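You operate a simulated robot arm through the tools that you are given. There is no shell and no other tool.

The job below is to be done with a simulated two-armed robot. You get a single attempt, and the scene is never put back.

Task
Run a bath to the blue line from both taps.
Fine: shut the drain with its knob; mix it so that it is not scalding; both taps end off.

It is judged by the outcome, as a careful person would: the job done as asked, and still so three seconds after it is handed in. It fails if anything else is knocked over, pushed out of place, dropped, spilled or broken.

Robot
Two 7-joint arms with two-finger grippers on one trunk that stands fixed in place. Base frame: the origin is at the foot of the trunk, x ahead of it, y to its left, z up. Lengths are in m, angles in rad, forces in N, time in s.
The left shoulder is at [0.05, 0.191, 1.092], the right one opposite. With the tool pointing down near the work surface each hand reaches from about 0.1 to 0.68 m from the base axis, measured 20 degrees to its own side. Payload 2.69 kg a hand.
The tool frame of a hand sits at the grasp point between the pads (the TCP): z along the fingers, y along the line on which they close. The tips reach 0.02 m beyond it. The gripper opens to 0.1 m; its body begins 0.063 m behind the TCP.
Orientation is told as [roll, pitch, yaw] about the base's x, y, z axes, in that order, counted from this pose: with the fingers straight down and closing along the base's y, the tool's x points along the base's -x, its y along +y and its z along -z.

Tools
- The arms move only by the tool jog_arm. It takes "left_steps", "right_steps" or both (then of equal length, played together; a hand with none holds still); each is one flat list of numbers, 7 for each row, row after row: the shift along the base's x, y, z in units of 200 mm (1.0 is 200 mm), then the turn, a rotation vector about the base's x, y, z in units of 90 degrees (1.0 is 90 degrees), then the opening in per cent of the stroke, from 0 (shut) to 100 (fully open). In form: [dx, dy, dz, ax, ay, az, claw, dx, dy, dz, ax, ay, az, claw, ...]. A call has 1 to 20 rows; each row is the pose to reach, as a shift and turn from the pose commanded when the call began. A call with a number of a shift or a turn outside -1 to 1 is refused whole. A row lasts 0.2 s, in which the tool goes at most 0.05 m and 0.15 rad; a call with a longer step from one row to the next is refused whole, and so is a gripper value outside its range. Where a pose cannot be reached the arm comes as near as it can. A force on the tool above 70 N (or 10 N above the force at the start of the call, whichever is more), or a blocked arm, ends the call early, and 0.2 s more pass. Each finger travels about 0.153 m/s and halts on what it meets, pressing with about 29 N; the grip force reading is that of the motor and also rises with nothing between the fingers. The clock runs only during rows and for 0.2 s after the last one: add rows that repeat a pose to give the fingers time. The reply holds the time, the measured pose of the TCP, the force on the tool along the base axes, the opening and the grip force, in the units named above and with some noise, with the torque about the TCP (base axes, N m) and any sound that the robot's microphone picked up.
- Cameras (640 x 400 px; columns grow to the right, rows downward): "scene" is now at [0.1104, 0.0336, 1.2532]; the picture's right is [0.38, -0.92, 0.00], its down [-0.57, -0.24, -0.78] and it looks along [0.72, 0.30, -0.62] (base axes); focal length 298 px, centre (320, 200). "left" rides on the left gripper at [0.07, 0.019, -0.099] in its tool frame; the picture's right is [-0.26, 0.97, 0.00], its down [-0.75, -0.20, -0.63] and it looks along [-0.61, -0.16, 0.78] (tool axes); focal length 230 px, centre (320, 200). "right" rides on the right gripper at [0.07, -0.019, -0.099] in its tool frame; the picture's right is [0.26, 0.97, 0.00], its down [-0.75, 0.20, -0.63] and it looks along [-0.61, 0.16, 0.78] (tool axes); focal length 230 px, centre (320, 200). There is no depth. A picture from a camera that has moved, and an enlarged one, comes with that camera's place and axes in the base frame and with its lens. The place of the scene camera against the robot may be out by one fixed shift of up to 0.012 m in any direction.
- grab_frame(camera): a new picture of that camera. The clock stands still meanwhile.
- move_column(by): slides the trunk up (or, below 0, down) by that many m; the arms and the scene camera ride with it, the base frame stays. It gives what a move gives, with no picture.
- head_to(pan, tilt): turns the head with the scene camera to pan (to the left, within 1.396 rad either way) and tilt (down, from -0.506 to 1.204), counted from straight ahead of the robot. It gives what a move gives.
- close_up(camera, box): a new picture of the part [left, top, right, bottom] of that camera's present view, enlarged. The clock stands still meanwhile.
- job_done(): hands the job in; it is judged then, once.

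Places have to be worked out from the pictures, the camera data and where the tool is seen. Open the grippers and draw the arms clear of the work before you hand the job in, unless the task says otherwise.

The tools are called after ">>>" as a command line: name --argument value ..., lists and objects as JSON in quotes. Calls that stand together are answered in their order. jog_arm: Moves the arms, as the interface text tells. Its arguments: {"type":"object","properties":{"left_steps":{"type":"array","items":{"type":"number"}},"right_steps":{"type":"array","items":{"type":"number"}}},"required":[]} The other tools are called the same way: move_column (by) moves the trunk up or down; head_to (pan, tilt) turns the head that bears the scene camera; grab_frame (camera) takes a picture; close_up (camera, box) takes an enlarged picture of a part of a camera's view; job_done () hands the job in.

At the start:

```text
t: 0.0
left_ee_pos: [0.5, 0.3581, 0.9584]
left_ee_rot: [-0.001, 0.0, 0.0]
left_wrist_force: [-0.1, 0.1, -0.1]
left_torque: [0.0, 0.0, 0.02]
left_finger_gap: 0.1
left_gripper_force: 0.1
right_ee_pos: [0.5097, -0.0596, 0.933]
right_ee_rot: [0.0, -0.001, 0.0]
right_wrist_force: [0.4, 0.6, -0.2]
right_torque: [0.0, 0.02, -0.03]
right_finger_gap: 0.1001
right_gripper_force: 0.0
trunk travel left (down, up): [-0.15, 0.173]
head pan, tilt (commanded): [0.394, 0.67]
```

scene: 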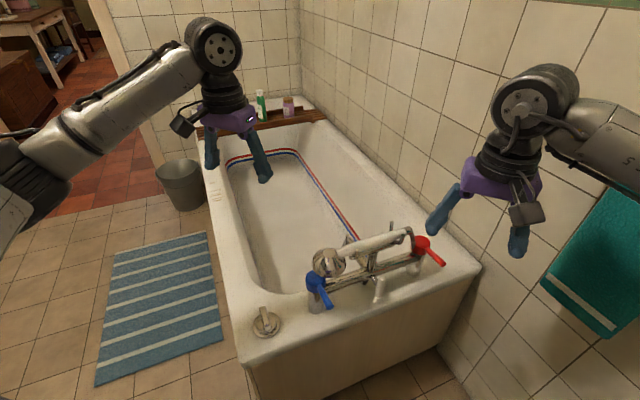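
right: 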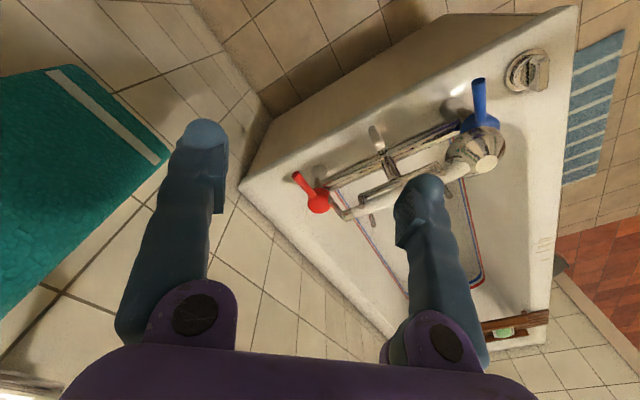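
left: 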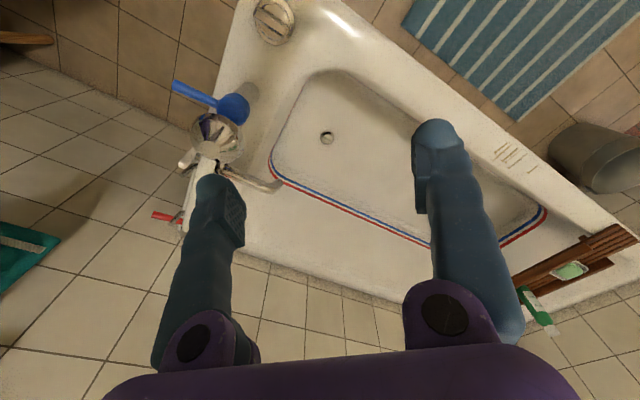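

I start by looking closely at the taps, the drain knob and the lines in the tub before moving anything.

>>> close_up --camera "scene" --box '[220, 210, 480, 372]'

>>> close_up --camera "left" --box '[140, 0, 380, 250]'

>>> close_up --camera "right" --box '[270, 20, 590, 240]'

>>> close_up --camera "scene" --box '[190, 80, 390, 260]'

```text
2.46 times, centred on (350, 291) of scene
camera zoom: at [0.1104, 0.0336, 1.2532], right [0.38, -0.92, 0.0], down [-0.57, -0.24, -0.78], along [0.72, 0.3, -0.62], focal length 734 px, centre (246, -24)
```

zoom: 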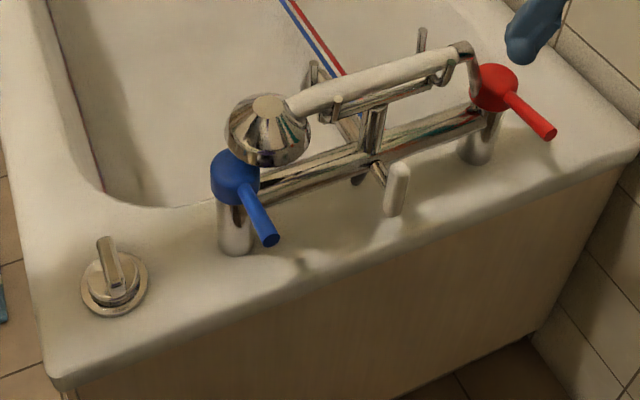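

```text
1.60 times, centred on (260, 125) of left
camera zoom: at [0.4313, 0.378, 1.0577], right [0.26, 0.97, 0.0], down [0.75, -0.2, 0.63], along [0.61, -0.16, -0.78], focal length 368 px, centre (416, 320)
```

zoom: 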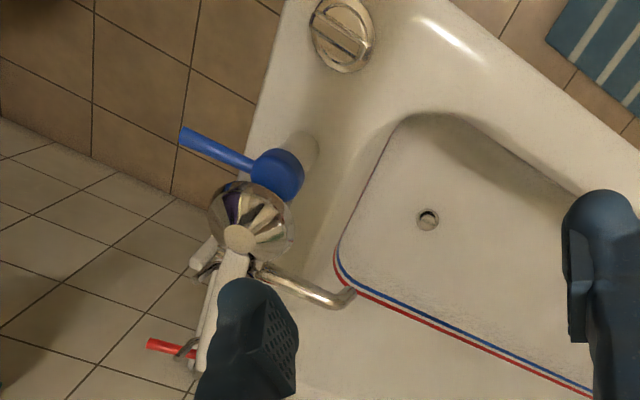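

```text
1.82 times, centred on (430, 130) of right
camera zoom: at [0.4406, -0.0787, 1.0311], right [-0.26, 0.97, 0.0], down [0.75, 0.2, 0.63], along [0.61, 0.16, -0.78], focal length 418 px, centre (120, 327)
```

zoom: 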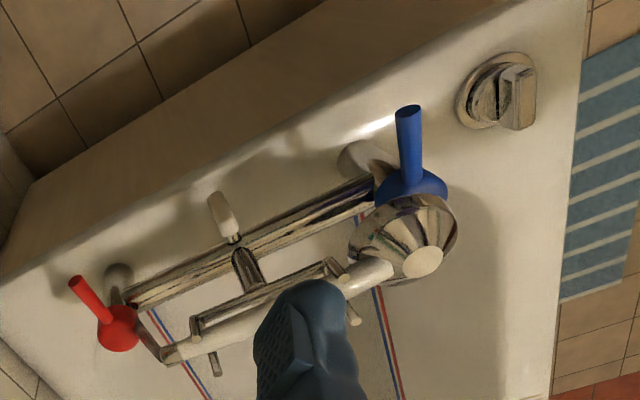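

```text
2.22 times, centred on (290, 170) of scene
camera zoom: at [0.1104, 0.0336, 1.2532], right [0.38, -0.92, 0.0], down [-0.57, -0.24, -0.78], along [0.72, 0.3, -0.62], focal length 663 px, centre (387, 267)
```

zoom: 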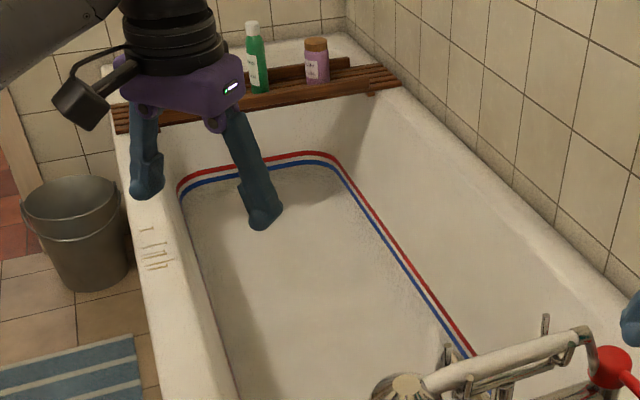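

Next I enlarge the marks on the rim, the central lever, the drain knob and both tap handles to find which way each opens.

>>> close_up --camera "scene" --box '[195, 160, 255, 210]'

>>> close_up --camera "left" --box '[470, 120, 590, 195]'

>>> close_up --camera "scene" --box '[240, 290, 340, 352]'

>>> close_up --camera "scene" --box '[340, 215, 460, 310]'

>>> close_up --camera "right" --box '[490, 30, 570, 110]'

>>> close_up --camera "left" --box '[240, 0, 310, 50]'

```text
8.00 times, centred on (225, 185) of scene
camera zoom: at [0.1104, 0.0336, 1.2532], right [0.38, -0.92, 0.0], down [-0.57, -0.24, -0.78], along [0.72, 0.3, -0.62], focal length 2386 px, centre (1080, 320)
```

zoom: 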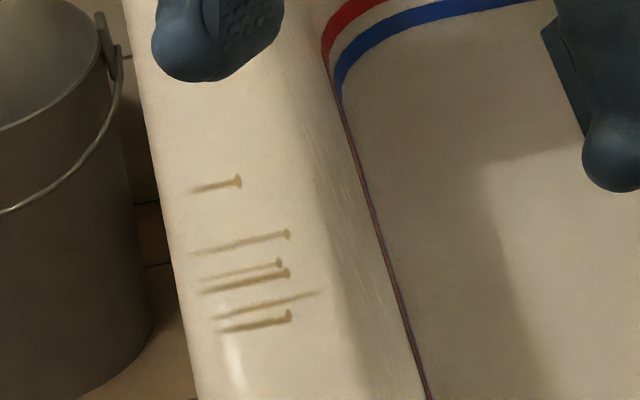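

```text
5.33 times, centred on (530, 158) of left
camera zoom: at [0.4313, 0.378, 1.0577], right [0.26, 0.97, 0.0], down [0.75, -0.2, 0.63], along [0.61, -0.16, -0.78], focal length 1227 px, centre (-800, 427)
```

zoom: 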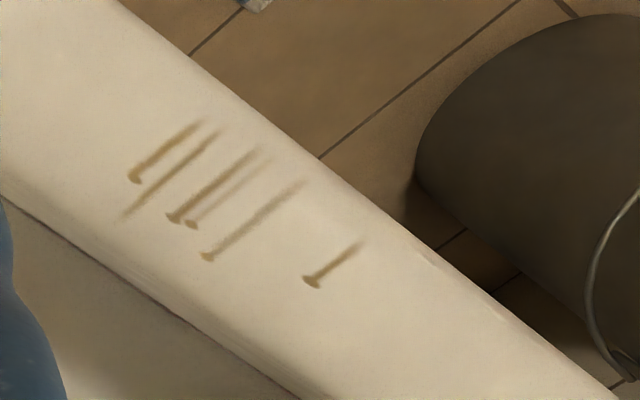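

```text
6.40 times, centred on (290, 321) of scene
camera zoom: at [0.1104, 0.0336, 1.2532], right [0.38, -0.92, 0.0], down [-0.57, -0.24, -0.78], along [0.72, 0.3, -0.62], focal length 1909 px, centre (512, -574)
```

zoom: 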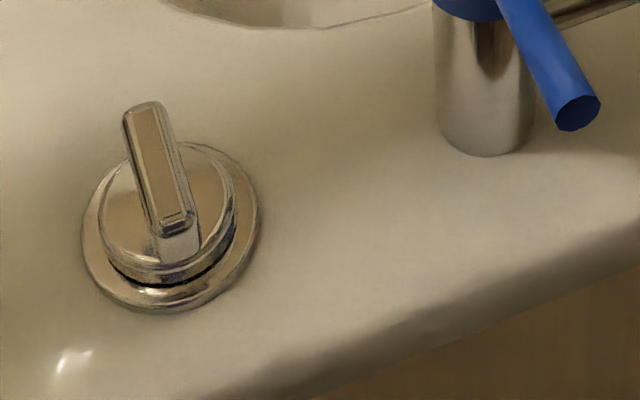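

```text
4.21 times, centred on (400, 262) of scene
camera zoom: at [0.1104, 0.0336, 1.2532], right [0.38, -0.92, 0.0], down [-0.57, -0.24, -0.78], along [0.72, 0.3, -0.62], focal length 1256 px, centre (-17, -63)
```

zoom: 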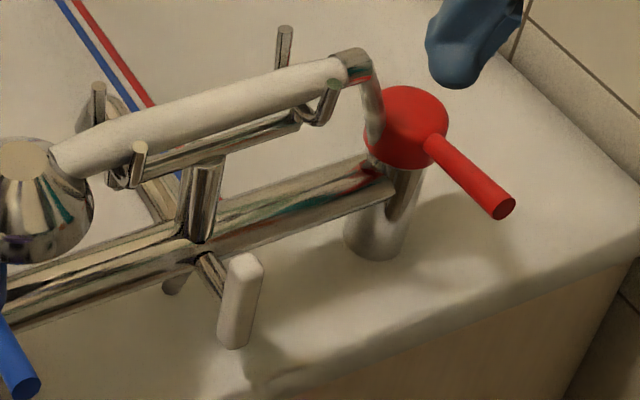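

```text
5.00 times, centred on (530, 70) of right
camera zoom: at [0.4406, -0.0787, 1.0311], right [-0.26, 0.97, 0.0], down [0.75, 0.2, 0.63], along [0.61, 0.16, -0.78], focal length 1150 px, centre (-730, 850)
```

zoom: 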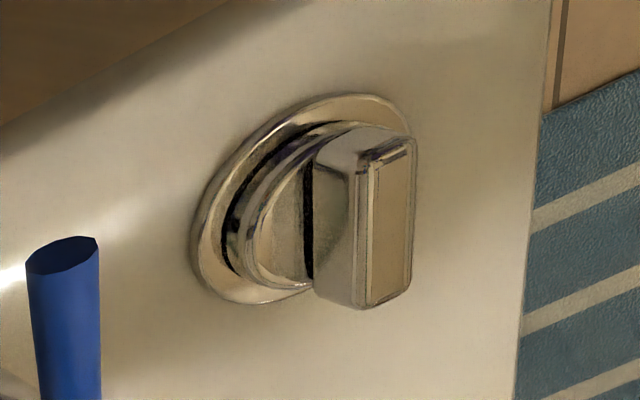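

```text
8.00 times, centred on (275, 25) of left
camera zoom: at [0.4313, 0.378, 1.0577], right [0.26, 0.97, 0.0], down [0.75, -0.2, 0.63], along [0.61, -0.16, -0.78], focal length 1841 px, centre (680, 1600)
```

zoom: 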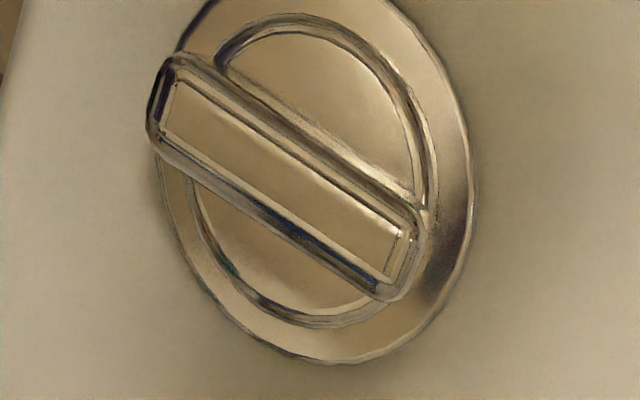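

The knob bar sits at about (0.42, 0.30, 0.606), lying along the tub axis. The blue lever hub is near (0.51, 0.206, 0.669) and the red hub near (0.733, 0.0, 0.666), both levers pointing out of the tub. I check the drain, the diverter and the spout in enlarged views.

>>> close_up --camera "left" --box '[300, 115, 360, 160]'

>>> close_up --camera "left" --box '[140, 60, 300, 230]'

>>> close_up --camera "right" --box '[360, 110, 460, 220]'

>>> close_up --camera "scene" --box '[290, 220, 390, 320]'

```text
8.89 times, centred on (330, 138) of left
camera zoom: at [0.4313, 0.378, 1.0577], right [0.26, 0.97, 0.0], down [0.75, -0.2, 0.63], along [0.61, -0.16, -0.78], focal length 2045 px, centre (231, 756)
```

zoom: 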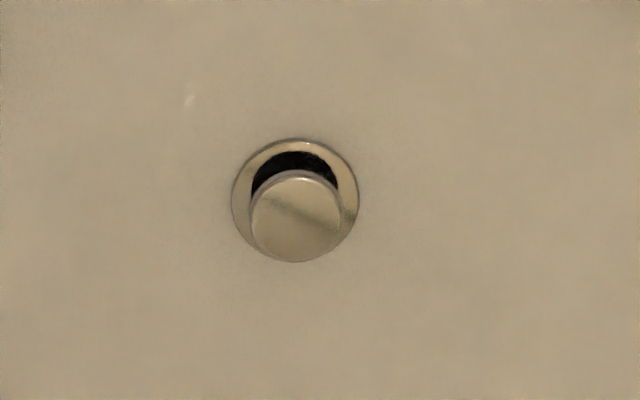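

```text
2.35 times, centred on (220, 145) of left
camera zoom: at [0.4313, 0.378, 1.0577], right [0.26, 0.97, 0.0], down [0.75, -0.2, 0.63], along [0.61, -0.16, -0.78], focal length 541 px, centre (555, 329)
```

zoom: 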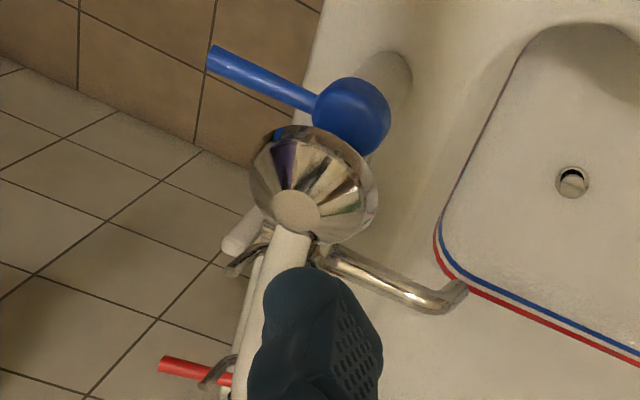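

```text
3.64 times, centred on (410, 165) of right
camera zoom: at [0.4406, -0.0787, 1.0311], right [-0.26, 0.97, 0.0], down [0.75, 0.2, 0.63], along [0.61, 0.16, -0.78], focal length 837 px, centre (-7, 327)
```

zoom: 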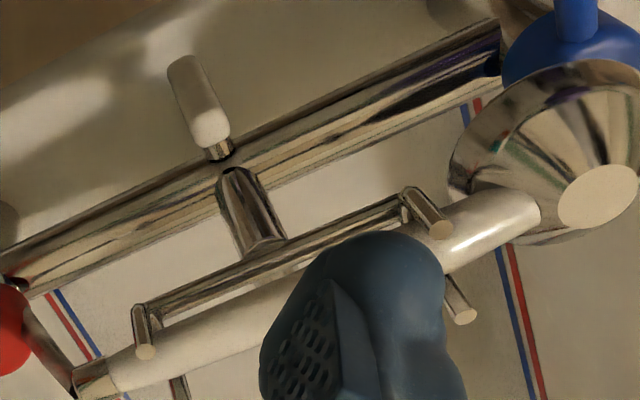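

```text
4.00 times, centred on (340, 270) of scene
camera zoom: at [0.1104, 0.0336, 1.2532], right [0.38, -0.92, 0.0], down [-0.57, -0.24, -0.78], along [0.72, 0.3, -0.62], focal length 1193 px, centre (240, -80)
```

zoom: 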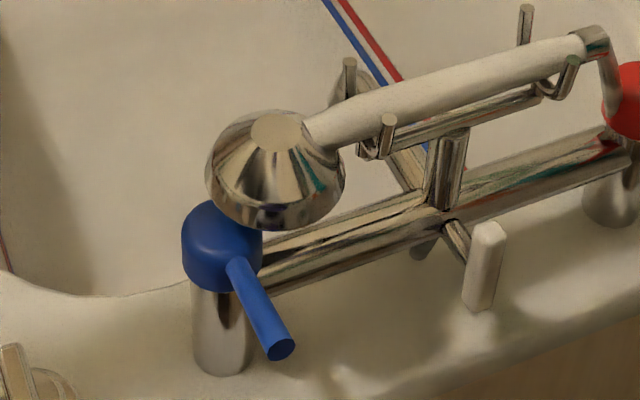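

The drain plug is raised (open), and both levers look shut with no water running. I bring the left hand above the drain knob, turned 45 degrees so the fingers straddle its bar, and then look again.

>>> jog_arm --left_steps '[-0.048, -0.035, -0.125, 0, 0, 0.0625, 80, -0.097, -0.07, -0.25, 0, 0, 0.125, 70, -0.145, -0.105, -0.375, 0, 0, 0.1875, 60, -0.194, -0.14, -0.5, 0, 0, 0.25, 50, -0.242, -0.175, -0.625, 0, 0, 0.3125, 50, -0.29, -0.21, -0.75, 0, 0, 0.375, 50, -0.339, -0.245, -0.875, 0, 0, 0.4375, 50, -0.3875, -0.28, -1.0, 0, 0, 0.5, 50, -0.3875, -0.28, -1.0, 0, 0, 0.5, 50]'

>>> grab_frame --camera "left"

>>> grab_frame --camera "scene"

```text
t: 2.0
left_ee_pos: [0.4244, 0.302, 0.7586]
left_ee_rot: [0.0, 0.0, 0.787]
left_wrist_force: [-0.3, 0.2, -0.5]
left_torque: [-0.01, -0.03, 0.01]
left_finger_gap: 0.0501
left_gripper_force: 0.0
right_ee_pos: [0.5095, -0.06, 0.9326]
right_ee_rot: [0.001, -0.001, -0.001]
right_wrist_force: [-0.2, 0.6, 0.5]
right_torque: [0.01, 0.03, 0.03]
right_finger_gap: 0.0999
right_gripper_force: 0.1
trunk travel left (down, up): [-0.15, 0.173]
head pan, tilt (commanded): [0.394, 0.67]
```

```text
taken
camera left: at [0.362, 0.2667, 0.8583], right [-0.5, 0.86, 0.0], down [0.67, 0.39, 0.63], along [0.55, 0.32, -0.78], focal length 230 px, centre (320, 200)
```

left: 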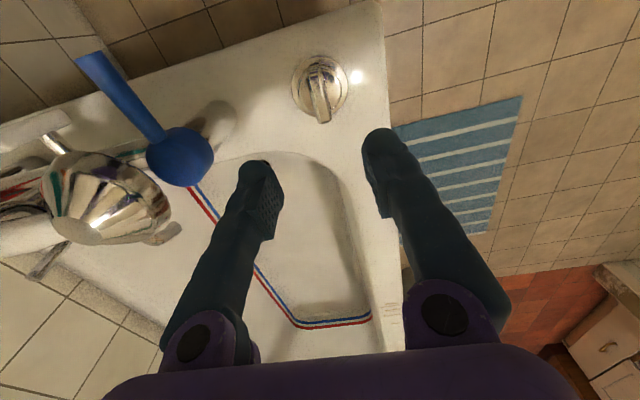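

```text
taken
camera scene: at [0.1104, 0.0336, 1.2532], right [0.38, -0.92, 0.0], down [-0.57, -0.24, -0.78], along [0.72, 0.3, -0.62], focal length 298 px, centre (320, 200)
```

scene: 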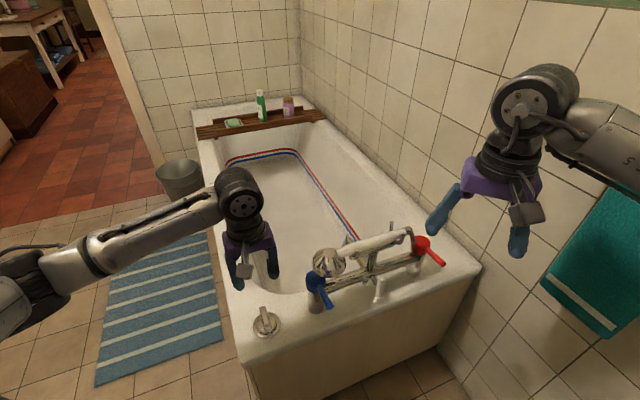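

The hand is over the knob area. I enlarge the knob in the wrist view to fix its centre and its bar direction.

>>> close_up --camera "left" --box '[280, 40, 360, 140]'

>>> close_up --camera "scene" --box '[215, 220, 315, 350]'

```text
4.00 times, centred on (320, 90) of left
camera zoom: at [0.362, 0.2667, 0.8583], right [-0.5, 0.86, 0.0], down [0.67, 0.39, 0.63], along [0.55, 0.32, -0.78], focal length 920 px, centre (320, 640)
```

zoom: 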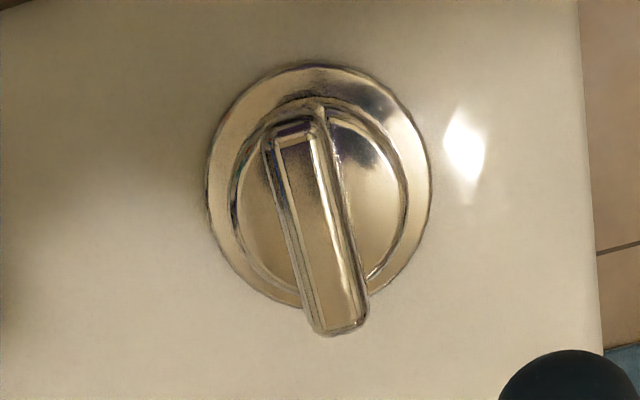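

```text
3.08 times, centred on (265, 285) of scene
camera zoom: at [0.1104, 0.0336, 1.2532], right [0.38, -0.92, 0.0], down [-0.57, -0.24, -0.78], along [0.72, 0.3, -0.62], focal length 918 px, centre (489, -62)
```

zoom: 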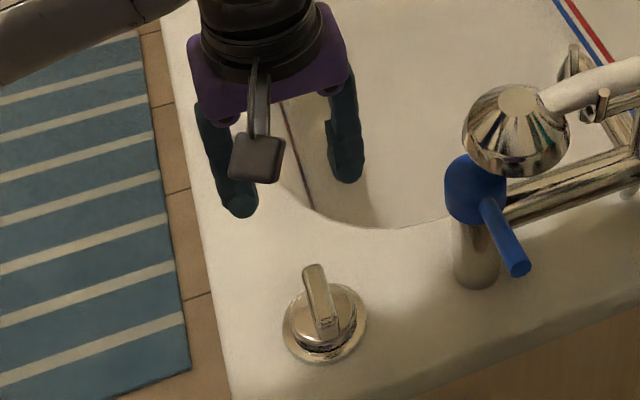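

The bar centre works out to about (0.421, 0.300) with its top near z 0.606 and a direction of 44 degrees. I lower the open fingers around it, stopping with the tips just above the dial.

>>> jog_arm --left_steps '[-0.01, -0.007, -0.2, 0, 0, 0, 55, -0.02, -0.013, -0.4, 0, 0, 0, 55, -0.02, -0.013, -0.55, 0, 0, 0, 55, -0.02, -0.013, -0.65, 0, 0, 0, 55, -0.02, -0.013, -0.74, 0, 0, 0, 55, -0.02, -0.013, -0.74, 0, 0, 0, 55]'

>>> grab_frame --camera "left"

>>> close_up --camera "scene" --box '[205, 220, 345, 350]'

```text
t: 3.4
left_ee_pos: [0.4214, 0.2993, 0.6101]
left_ee_rot: [0.0, -0.001, 0.786]
left_wrist_force: [-0.2, -0.4, 0.1]
left_torque: [0.0, -0.03, -0.03]
left_finger_gap: 0.0552
left_gripper_force: 0.0
right_ee_pos: [0.5104, -0.059, 0.9316]
right_ee_rot: [0.0, 0.001, 0.0]
right_wrist_force: [0.3, 0.3, 0.7]
right_torque: [0.02, 0.01, -0.02]
right_finger_gap: 0.1
right_gripper_force: 0.0
trunk travel left (down, up): [-0.15, 0.173]
head pan, tilt (commanded): [0.394, 0.67]
```

```text
taken
camera left: at [0.3581, 0.2638, 0.7092], right [-0.5, 0.87, 0.0], down [0.67, 0.39, 0.63], along [0.55, 0.31, -0.78], focal length 230 px, centre (320, 200)
```

left: 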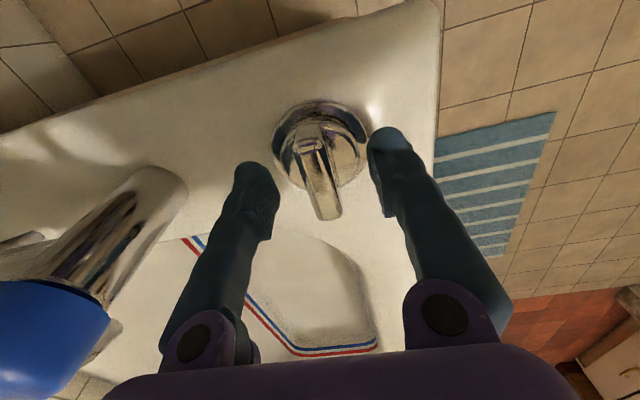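

```text
3.08 times, centred on (275, 285) of scene
camera zoom: at [0.1104, 0.0336, 1.2532], right [0.38, -0.92, 0.0], down [-0.57, -0.24, -0.78], along [0.72, 0.3, -0.62], focal length 918 px, centre (458, -62)
```

zoom: 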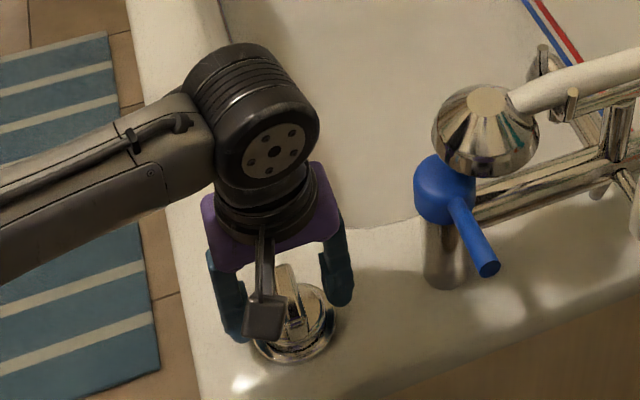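

The fingers straddle the bar. I go 4 mm lower and close on it.

>>> jog_arm --left_steps '[0, 0, -0.02, 0, 0, 0, 55, 0, 0, -0.02, 0, 0, 0, 25, 0, 0, -0.02, 0, 0, 0, 10, 0, 0, -0.02, 0, 0, 0, 5, 0, 0, -0.02, 0, 0, 0, 5]'

>>> grab_frame --camera "left"

```text
t: 4.6
left_ee_pos: [0.4203, 0.299, 0.6057]
left_ee_rot: [-0.001, -0.001, 0.786]
left_wrist_force: [7.5, -3.7, -3.3]
left_torque: [0.15, -0.26, -0.02]
left_finger_gap: 0.0171
left_gripper_force: 43.0
right_ee_pos: [0.5111, -0.0597, 0.9332]
right_ee_rot: [0.0, 0.0, -0.001]
right_wrist_force: [-0.1, 0.5, -1.0]
right_torque: [0.0, -0.02, 0.0]
right_finger_gap: 0.1
right_gripper_force: 0.2
trunk travel left (down, up): [-0.15, 0.173]
head pan, tilt (commanded): [0.394, 0.67]
```

```text
taken
camera left: at [0.3582, 0.2633, 0.7059], right [-0.5, 0.87, 0.0], down [0.67, 0.39, 0.63], along [0.55, 0.31, -0.78], focal length 230 px, centre (320, 200)
```

left: 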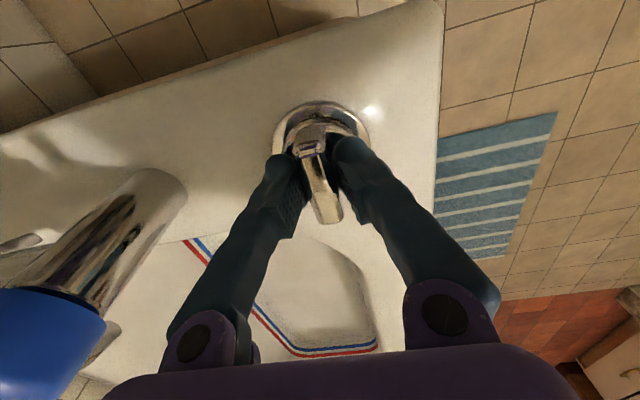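

The bar is held at a 17 mm gap. I try turning it clockwise a little, watching the torque and the plug.

>>> jog_arm --left_steps '[0, 0, 0, 0, 0, -0.05, 5, 0, 0, 0, 0, 0, -0.1, 5, 0, 0, 0, 0, 0, -0.15, 5, 0, 0, 0, 0, 0, -0.2, 5, 0, 0, 0, 0, 0, -0.2, 5]'

>>> grab_frame --camera "left"

```text
t: 5.8
left_ee_pos: [0.4204, 0.2998, 0.6055]
left_ee_rot: [-0.001, 0.001, 0.469]
left_wrist_force: [12.9, -5.2, -2.9]
left_torque: [-0.18, 0.03, -0.01]
left_finger_gap: 0.0171
left_gripper_force: 42.5
right_ee_pos: [0.5103, -0.0594, 0.9325]
right_ee_rot: [0.0, 0.0, 0.0]
right_wrist_force: [0.6, 0.0, 0.2]
right_torque: [0.0, -0.01, 0.01]
right_finger_gap: 0.0998
right_gripper_force: 0.1
trunk travel left (down, up): [-0.15, 0.173]
head pan, tilt (commanded): [0.394, 0.67]
```

```text
taken
camera left: at [0.3497, 0.285, 0.7059], right [-0.21, 0.98, 0.0], down [0.76, 0.16, 0.63], along [0.62, 0.13, -0.78], focal length 230 px, centre (320, 200)
```

left: 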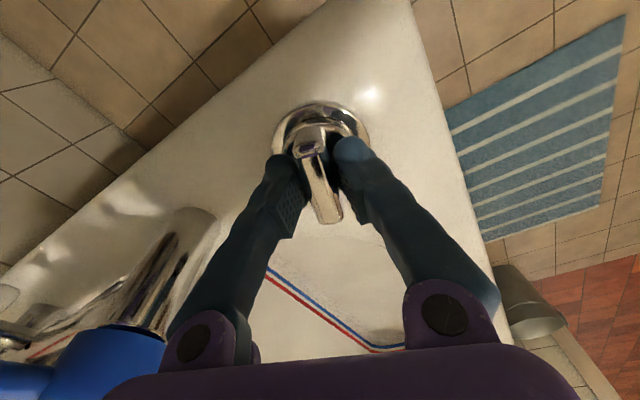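

The knob turns freely with the fingers. I continue clockwise to 45 degrees and then further while watching for an end stop.

>>> jog_arm --left_steps '[0, 0, 0, 0, 0, -0.08, 5, 0, 0, 0, 0, 0, -0.16, 5, 0, 0, 0, 0, 0, -0.24, 5, 0, 0, 0, 0, 0, -0.32, 5, 0, 0, 0, 0, 0, -0.4, 5, 0, 0, 0, 0, 0, -0.4, 5]'

>>> grab_frame --camera "left"

>>> grab_frame --camera "right"

```text
t: 7.2
left_ee_pos: [0.4197, 0.3007, 0.6059]
left_ee_rot: [0.0, 0.0, -0.161]
left_wrist_force: [11.7, -3.6, 2.4]
left_torque: [-0.1, -0.35, -0.03]
left_finger_gap: 0.0172
left_gripper_force: 42.4
right_ee_pos: [0.5094, -0.0597, 0.9324]
right_ee_rot: [0.001, 0.001, -0.001]
right_wrist_force: [0.3, -1.2, 0.5]
right_torque: [0.02, 0.0, -0.01]
right_finger_gap: 0.0998
right_gripper_force: 0.0
trunk travel left (down, up): [-0.15, 0.173]
head pan, tilt (commanded): [0.394, 0.67]
```

```text
taken
camera left: at [0.3541, 0.3306, 0.7059], right [0.41, 0.91, 0.0], down [0.71, -0.32, 0.63], along [0.58, -0.26, -0.78], focal length 230 px, centre (320, 200)
```

left: 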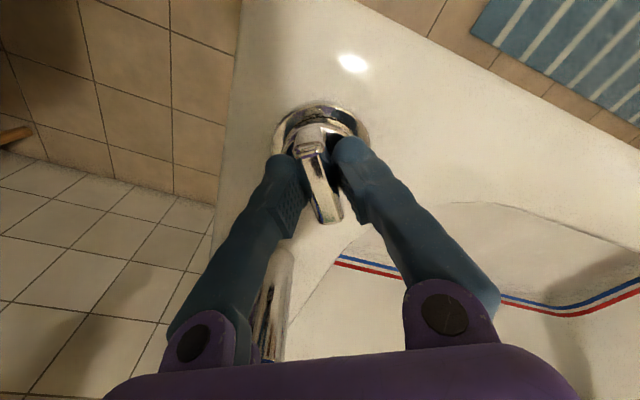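

```text
taken
camera right: at [0.4409, -0.0789, 1.0309], right [-0.26, 0.97, 0.0], down [0.75, 0.2, 0.63], along [0.61, 0.16, -0.78], focal length 230 px, centre (320, 200)
```

right: 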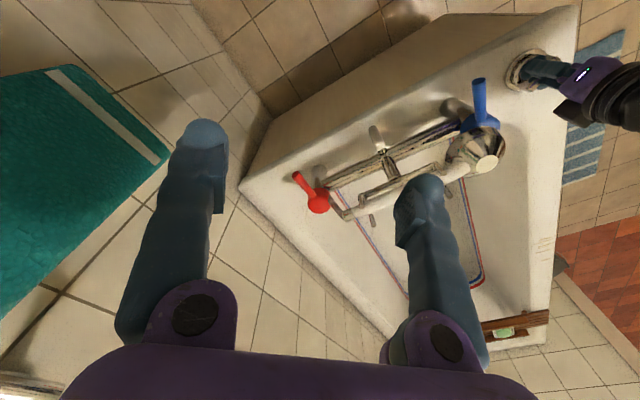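

Still free at about 54 degrees of turn with negligible torque. I continue toward a quarter turn.

>>> jog_arm --left_steps '[0, 0, 0, 0, 0, -0.08, 5, 0, 0, 0, 0, 0, -0.16, 5, 0, 0, 0, 0, 0, -0.24, 5, 0, 0, 0, 0, 0, -0.32, 5, 0, 0, 0, 0, 0, -0.4, 5, 0, 0, 0, 0, 0, -0.4, 5]'

>>> grab_frame --camera "left"

```text
t: 8.6
left_ee_pos: [0.4202, 0.3025, 0.6048]
left_ee_rot: [0.003, 0.002, -0.785]
left_wrist_force: [14.4, 11.2, 8.4]
left_torque: [0.12, -0.2, 0.05]
left_finger_gap: 0.0172
left_gripper_force: 42.6
right_ee_pos: [0.5097, -0.0585, 0.9335]
right_ee_rot: [-0.001, 0.0, -0.001]
right_wrist_force: [-0.6, 0.5, 0.5]
right_torque: [0.0, 0.0, 0.02]
right_finger_gap: 0.0999
right_gripper_force: 0.0
trunk travel left (down, up): [-0.15, 0.173]
head pan, tilt (commanded): [0.394, 0.67]
```

```text
taken
camera left: at [0.3843, 0.3644, 0.7061], right [0.87, 0.5, 0.0], down [0.39, -0.67, 0.63], along [0.32, -0.54, -0.78], focal length 230 px, centre (320, 200)
```

left: 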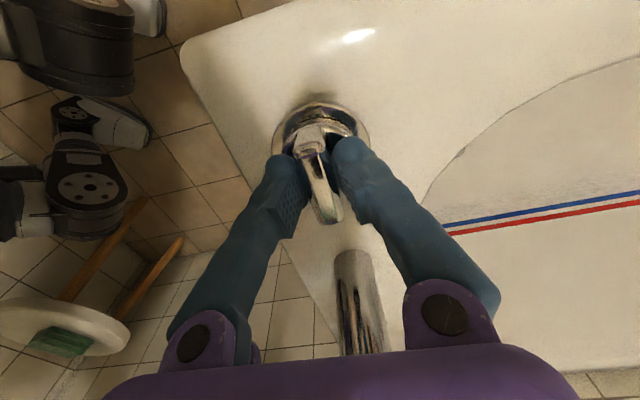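

The knob has now gone a quarter turn. To see the plug, I bring the right hand's camera over the tub while the left hand holds still.

>>> jog_arm --right_steps '[0.04, 0.17, 0.05, 0, 0, 0, 100, 0.08, 0.34, 0.1, 0, 0, 0, 100, 0.12, 0.51, 0.1, 0, 0, 0, 100, 0.16, 0.68, 0.1, 0, 0, 0, 100, 0.2, 0.85, 0.1, 0, 0, 0, 100, 0.2, 0.85, 0.1, 0, 0, 0, 100]'

>>> grab_frame --camera "right"

>>> grab_frame --camera "scene"

```text
t: 10.0
left_ee_pos: [0.4205, 0.3025, 0.6059]
left_ee_rot: [0.005, 0.0, -0.784]
left_wrist_force: [12.6, 19.2, 12.6]
left_torque: [0.31, -0.15, 0.02]
left_finger_gap: 0.0172
left_gripper_force: 43.0
right_ee_pos: [0.5478, 0.1107, 0.9541]
right_ee_rot: [0.001, 0.0, -0.001]
right_wrist_force: [0.1, 0.6, 0.2]
right_torque: [0.0, 0.01, 0.01]
right_finger_gap: 0.1001
right_gripper_force: 0.1
trunk travel left (down, up): [-0.15, 0.173]
head pan, tilt (commanded): [0.394, 0.67]
```

```text
taken
camera right: at [0.4799, 0.0916, 1.0518], right [-0.26, 0.97, 0.0], down [0.75, 0.2, 0.63], along [0.61, 0.16, -0.78], focal length 230 px, centre (320, 200)
```

right: 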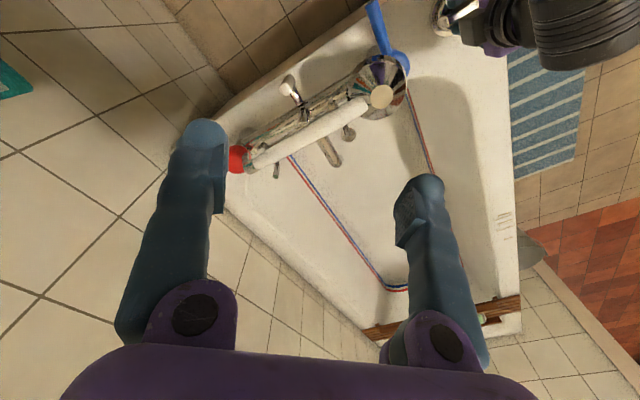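

```text
taken
camera scene: at [0.1102, 0.0341, 1.2532], right [0.38, -0.92, 0.0], down [-0.57, -0.24, -0.78], along [0.72, 0.3, -0.62], focal length 298 px, centre (320, 200)
```

scene: 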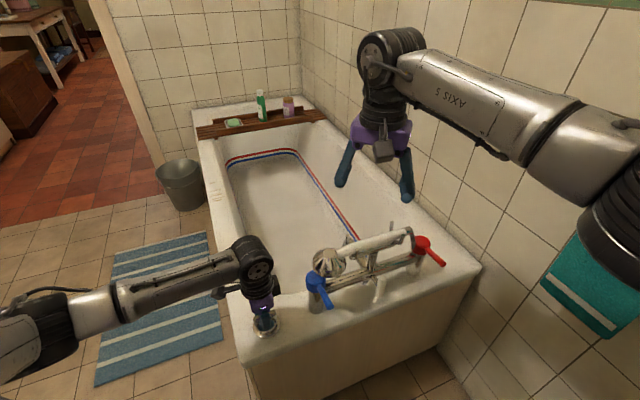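

I zoom into the floor of the tub near the spout to find the plug.

>>> close_up --camera "right" --box '[270, 70, 430, 200]'

```text
3.08 times, centred on (350, 135) of right
camera zoom: at [0.4799, 0.0916, 1.0518], right [-0.26, 0.97, 0.0], down [0.75, 0.2, 0.63], along [0.61, 0.16, -0.78], focal length 708 px, centre (228, 400)
```

zoom: 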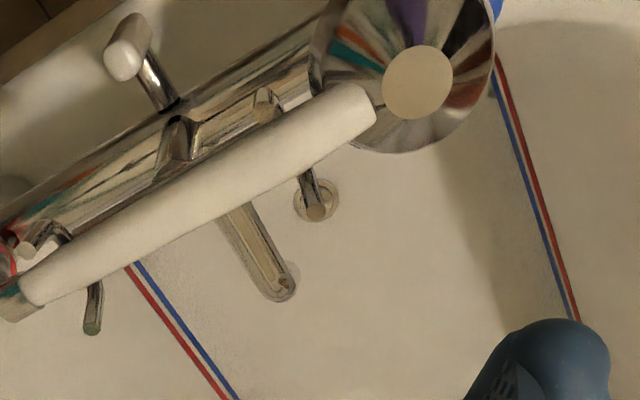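

A cradle prong hides the plug, so I shift the right hand 5 cm further over and look again.

>>> jog_arm --right_steps '[0.1, 0.2, 0, 0, 0, 0, 100, 0.15, 0.35, 0, 0, 0, 0, 100, 0.15, 0.35, 0, 0, 0, 0, 100]'

>>> grab_frame --camera "right"

>>> close_up --camera "right" --box '[290, 70, 410, 160]'

```text
t: 10.8
left_ee_pos: [0.4201, 0.3012, 0.6059]
left_ee_rot: [0.006, 0.0, -0.784]
left_wrist_force: [12.8, 20.8, 10.2]
left_torque: [0.24, -0.17, 0.06]
left_finger_gap: 0.0172
left_gripper_force: 42.9
right_ee_pos: [0.559, 0.1253, 0.9545]
right_ee_rot: [0.001, -0.001, -0.001]
right_wrist_force: [1.7, -0.8, -0.8]
right_torque: [-0.02, -0.02, 0.01]
right_finger_gap: 0.1004
right_gripper_force: 0.1
right hand out of reach, approached as far as the arm can: row 1, 2, 3
trunk travel left (down, up): [-0.15, 0.173]
head pan, tilt (commanded): [0.394, 0.67]
```

```text
taken
camera right: at [0.4899, 0.1054, 1.0529], right [-0.26, 0.97, 0.0], down [0.75, 0.2, 0.63], along [0.61, 0.16, -0.78], focal length 230 px, centre (320, 200)
```

right: 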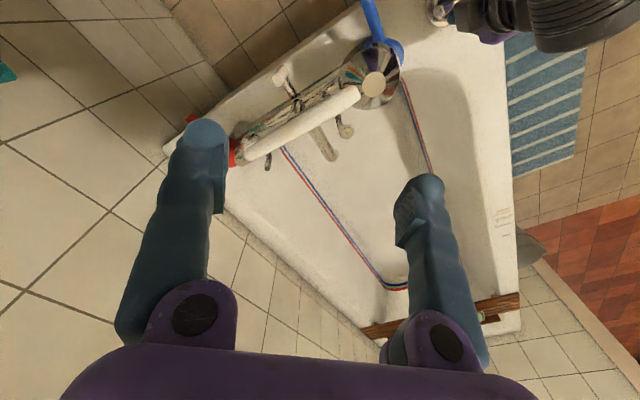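

```text
4.44 times, centred on (350, 115) of right
camera zoom: at [0.4899, 0.1054, 1.0529], right [-0.26, 0.97, 0.0], down [0.75, 0.2, 0.63], along [0.61, 0.16, -0.78], focal length 1022 px, centre (187, 578)
```

zoom: 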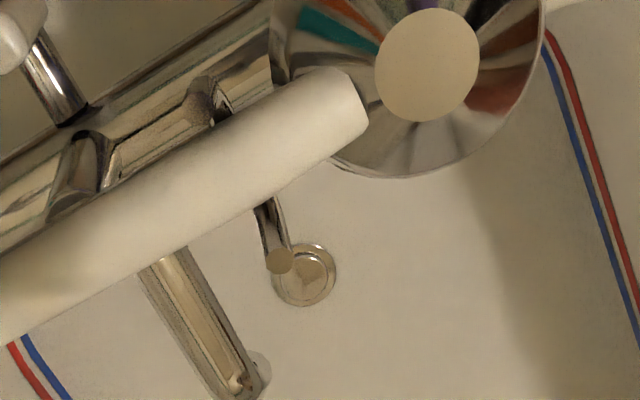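

The plug now looks flush in its ring with no dark gap. I turn slightly further to feel whether the knob is at its stop.

>>> jog_arm --left_steps '[0, 0, 0, 0, 0, -0.05, 5, 0, 0, 0, 0, 0, -0.1, 5, 0, 0, 0, 0, 0, -0.1, 5]'

>>> close_up --camera "right" --box '[320, 90, 390, 150]'

>>> grab_frame --camera "left"

```text
t: 11.6
left_ee_pos: [0.4202, 0.3014, 0.606]
left_ee_rot: [0.004, 0.001, -0.941]
left_wrist_force: [8.4, 22.6, 7.9]
left_torque: [0.32, -0.08, 1.14]
left_finger_gap: 0.0197
left_gripper_force: 44.9
right_ee_pos: [0.5596, 0.1233, 0.9549]
right_ee_rot: [-0.002, 0.001, 0.001]
right_wrist_force: [0.3, -1.3, -0.4]
right_torque: [0.01, -0.01, 0.0]
right_finger_gap: 0.1
right_gripper_force: 0.0
trunk travel left (down, up): [-0.15, 0.173]
head pan, tilt (commanded): [0.394, 0.67]
```

```text
6.67 times, centred on (355, 120) of right
camera zoom: at [0.4898, 0.1054, 1.0527], right [-0.26, 0.97, 0.0], down [0.75, 0.2, 0.63], along [0.61, 0.16, -0.78], focal length 1534 px, centre (87, 733)
```

zoom: 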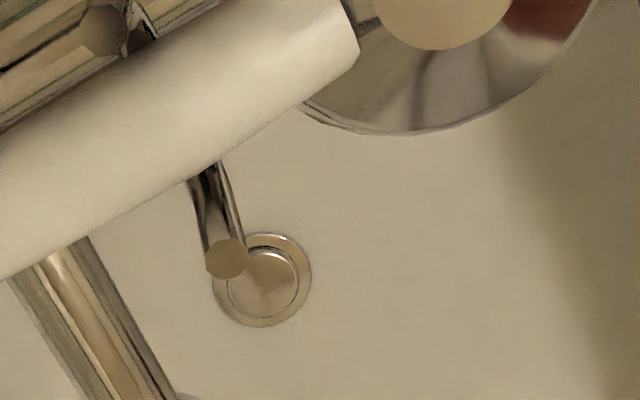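

```text
taken
camera left: at [0.3942, 0.3694, 0.7059], right [0.93, 0.36, 0.0], down [0.28, -0.73, 0.63], along [0.23, -0.58, -0.78], focal length 230 px, centre (320, 200)
```

left: 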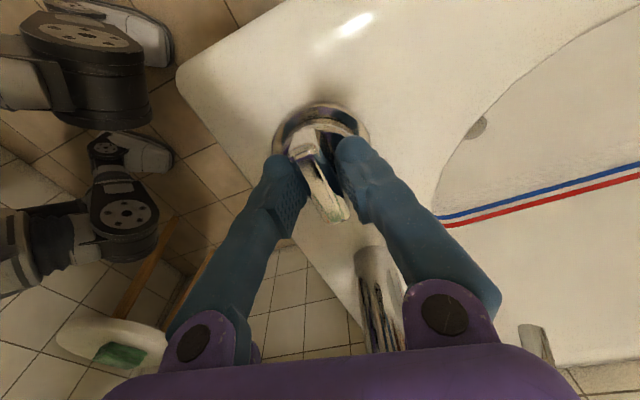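

The torque rose to 1.1 N·m and the bar no longer follows, so the knob is at its closed stop with the plug seated flush. I ease back to align, open the fingers and lift straight off.

>>> jog_arm --left_steps '[0, 0, 0, 0, 0, 0.09, 5, 0, 0, 0, 0, 0, 0.09, 30, 0, 0, 0, 0, 0, 0.09, 50, 0, 0, 0, 0, 0, 0.09, 50, 0, 0, 0.1, 0, 0, 0.09, 50, 0, 0, 0.3, 0, 0, 0.09, 50, 0, 0, 0.5, 0, 0, 0.09, 50, 0, 0, 0.7, 0, 0, 0.09, 50, 0, 0, 0.9, 0, 0, 0.09, 50, 0, 0, 0.9, 0, 0, 0.09, 50]'

>>> grab_frame --camera "left"

>>> grab_frame --camera "right"

>>> grab_frame --camera "scene"

```text
t: 13.8
left_ee_pos: [0.42, 0.2981, 0.7857]
left_ee_rot: [-0.001, 0.001, -0.802]
left_wrist_force: [0.5, 0.5, 0.2]
left_torque: [0.0, 0.0, 0.01]
left_finger_gap: 0.0498
left_gripper_force: 0.1
right_ee_pos: [0.5583, 0.1242, 0.9549]
right_ee_rot: [0.001, 0.0, 0.0]
right_wrist_force: [-0.2, 1.0, -0.1]
right_torque: [-0.01, 0.0, 0.01]
right_finger_gap: 0.1
right_gripper_force: 0.0
trunk travel left (down, up): [-0.15, 0.173]
head pan, tilt (commanded): [0.394, 0.67]
```

```text
taken
camera left: at [0.3854, 0.3626, 0.8852], right [0.87, 0.49, 0.0], down [0.38, -0.68, 0.63], along [0.31, -0.55, -0.78], focal length 230 px, centre (320, 200)
```

left: 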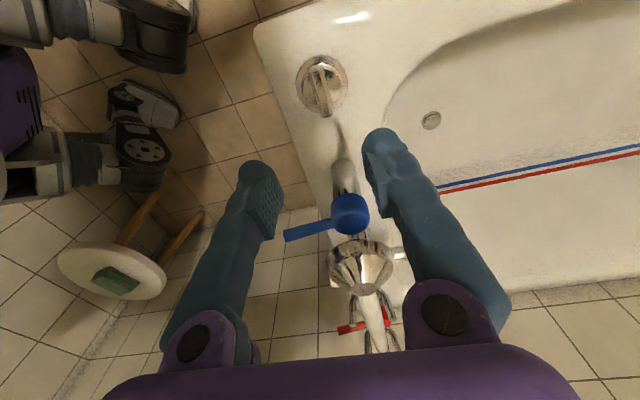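

```text
taken
camera right: at [0.49, 0.105, 1.0527], right [-0.26, 0.97, 0.0], down [0.75, 0.2, 0.63], along [0.61, 0.16, -0.78], focal length 230 px, centre (320, 200)
```

right: 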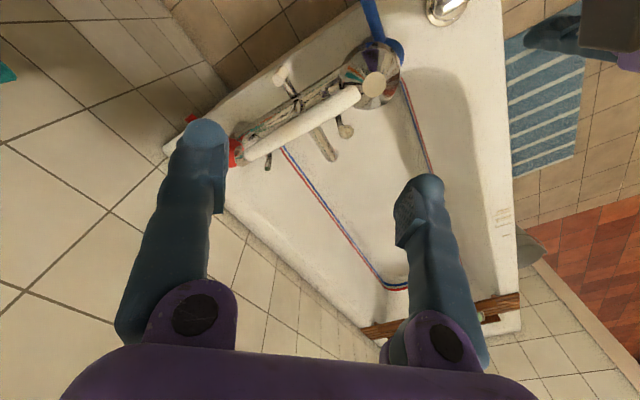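

```text
taken
camera scene: at [0.1105, 0.0337, 1.2532], right [0.38, -0.92, 0.0], down [-0.57, -0.24, -0.78], along [0.72, 0.3, -0.62], focal length 298 px, centre (320, 200)
```

scene: 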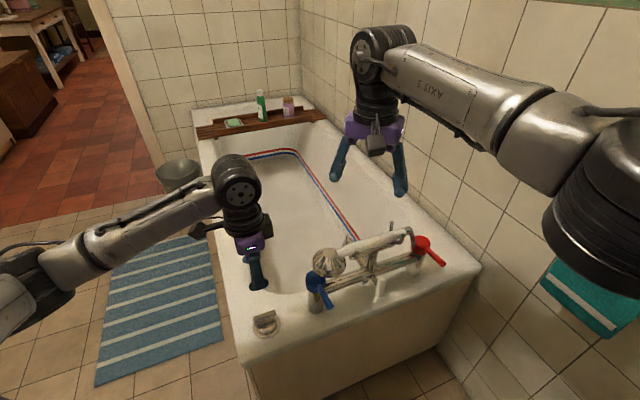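

The knob stayed in its new position. I check the plug from the left camera and look at the mixer from this side.

>>> close_up --camera "left" --box '[405, 105, 455, 140]'

>>> close_up --camera "left" --box '[270, 170, 430, 360]'

>>> close_up --camera "right" --box '[220, 30, 420, 180]'

```text
11.43 times, centred on (430, 122) of left
camera zoom: at [0.3854, 0.3626, 0.8852], right [0.87, 0.49, 0.0], down [0.38, -0.68, 0.63], along [0.31, -0.55, -0.78], focal length 2629 px, centre (-937, 1086)
```

zoom: 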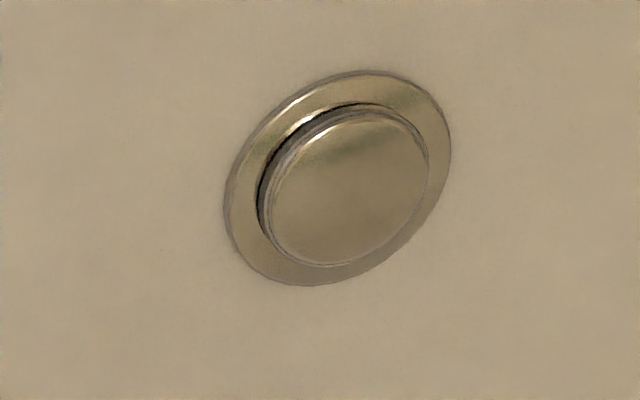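

```text
2.11 times, centred on (350, 265) of left
camera zoom: at [0.3854, 0.3626, 0.8852], right [0.87, 0.49, 0.0], down [0.38, -0.68, 0.63], along [0.31, -0.55, -0.78], focal length 484 px, centre (257, 63)
```

zoom: 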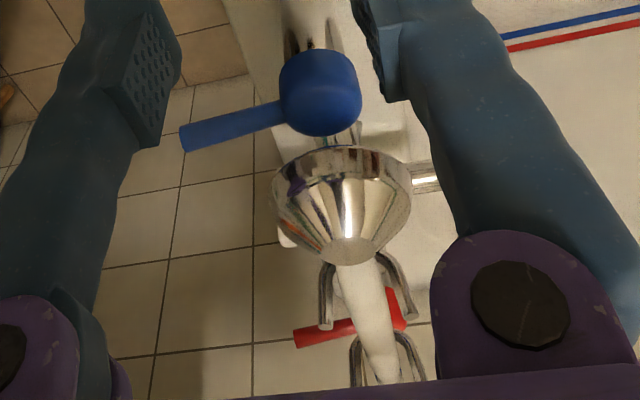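

```text
2.67 times, centred on (320, 105) of right
camera zoom: at [0.49, 0.105, 1.0527], right [-0.26, 0.97, 0.0], down [0.75, 0.2, 0.63], along [0.61, 0.16, -0.78], focal length 614 px, centre (320, 453)
```

zoom: 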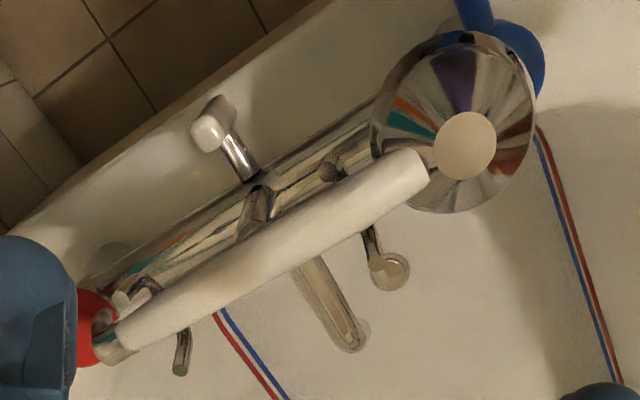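

The plug appears seated. I check the knob's exact bar angle to be sure it did not spring back when I let go.

>>> close_up --camera "left" --box '[280, 40, 370, 130]'

>>> close_up --camera "scene" --box '[230, 290, 310, 350]'

```text
4.44 times, centred on (325, 85) of left
camera zoom: at [0.3854, 0.3626, 0.8852], right [0.87, 0.49, 0.0], down [0.38, -0.68, 0.63], along [0.31, -0.55, -0.78], focal length 1022 px, centre (298, 711)
```

zoom: 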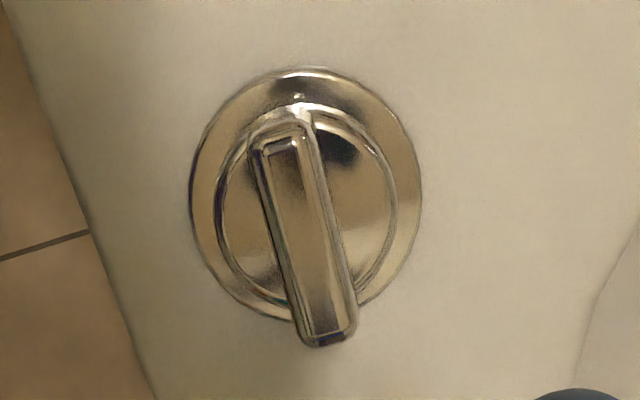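

```text
6.67 times, centred on (270, 320) of scene
camera zoom: at [0.1105, 0.0337, 1.2532], right [0.38, -0.92, 0.0], down [-0.57, -0.24, -0.78], along [0.72, 0.3, -0.62], focal length 1989 px, centre (653, -600)
```

zoom: 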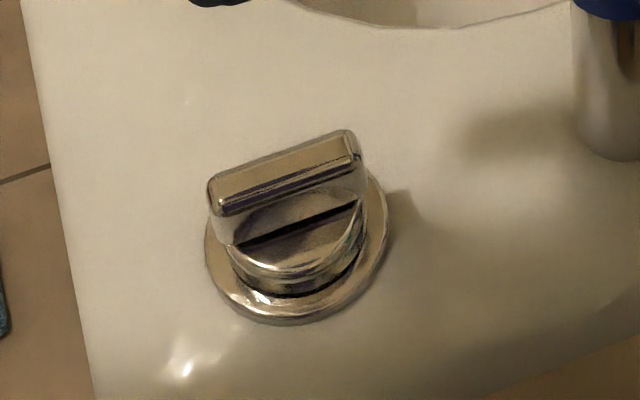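

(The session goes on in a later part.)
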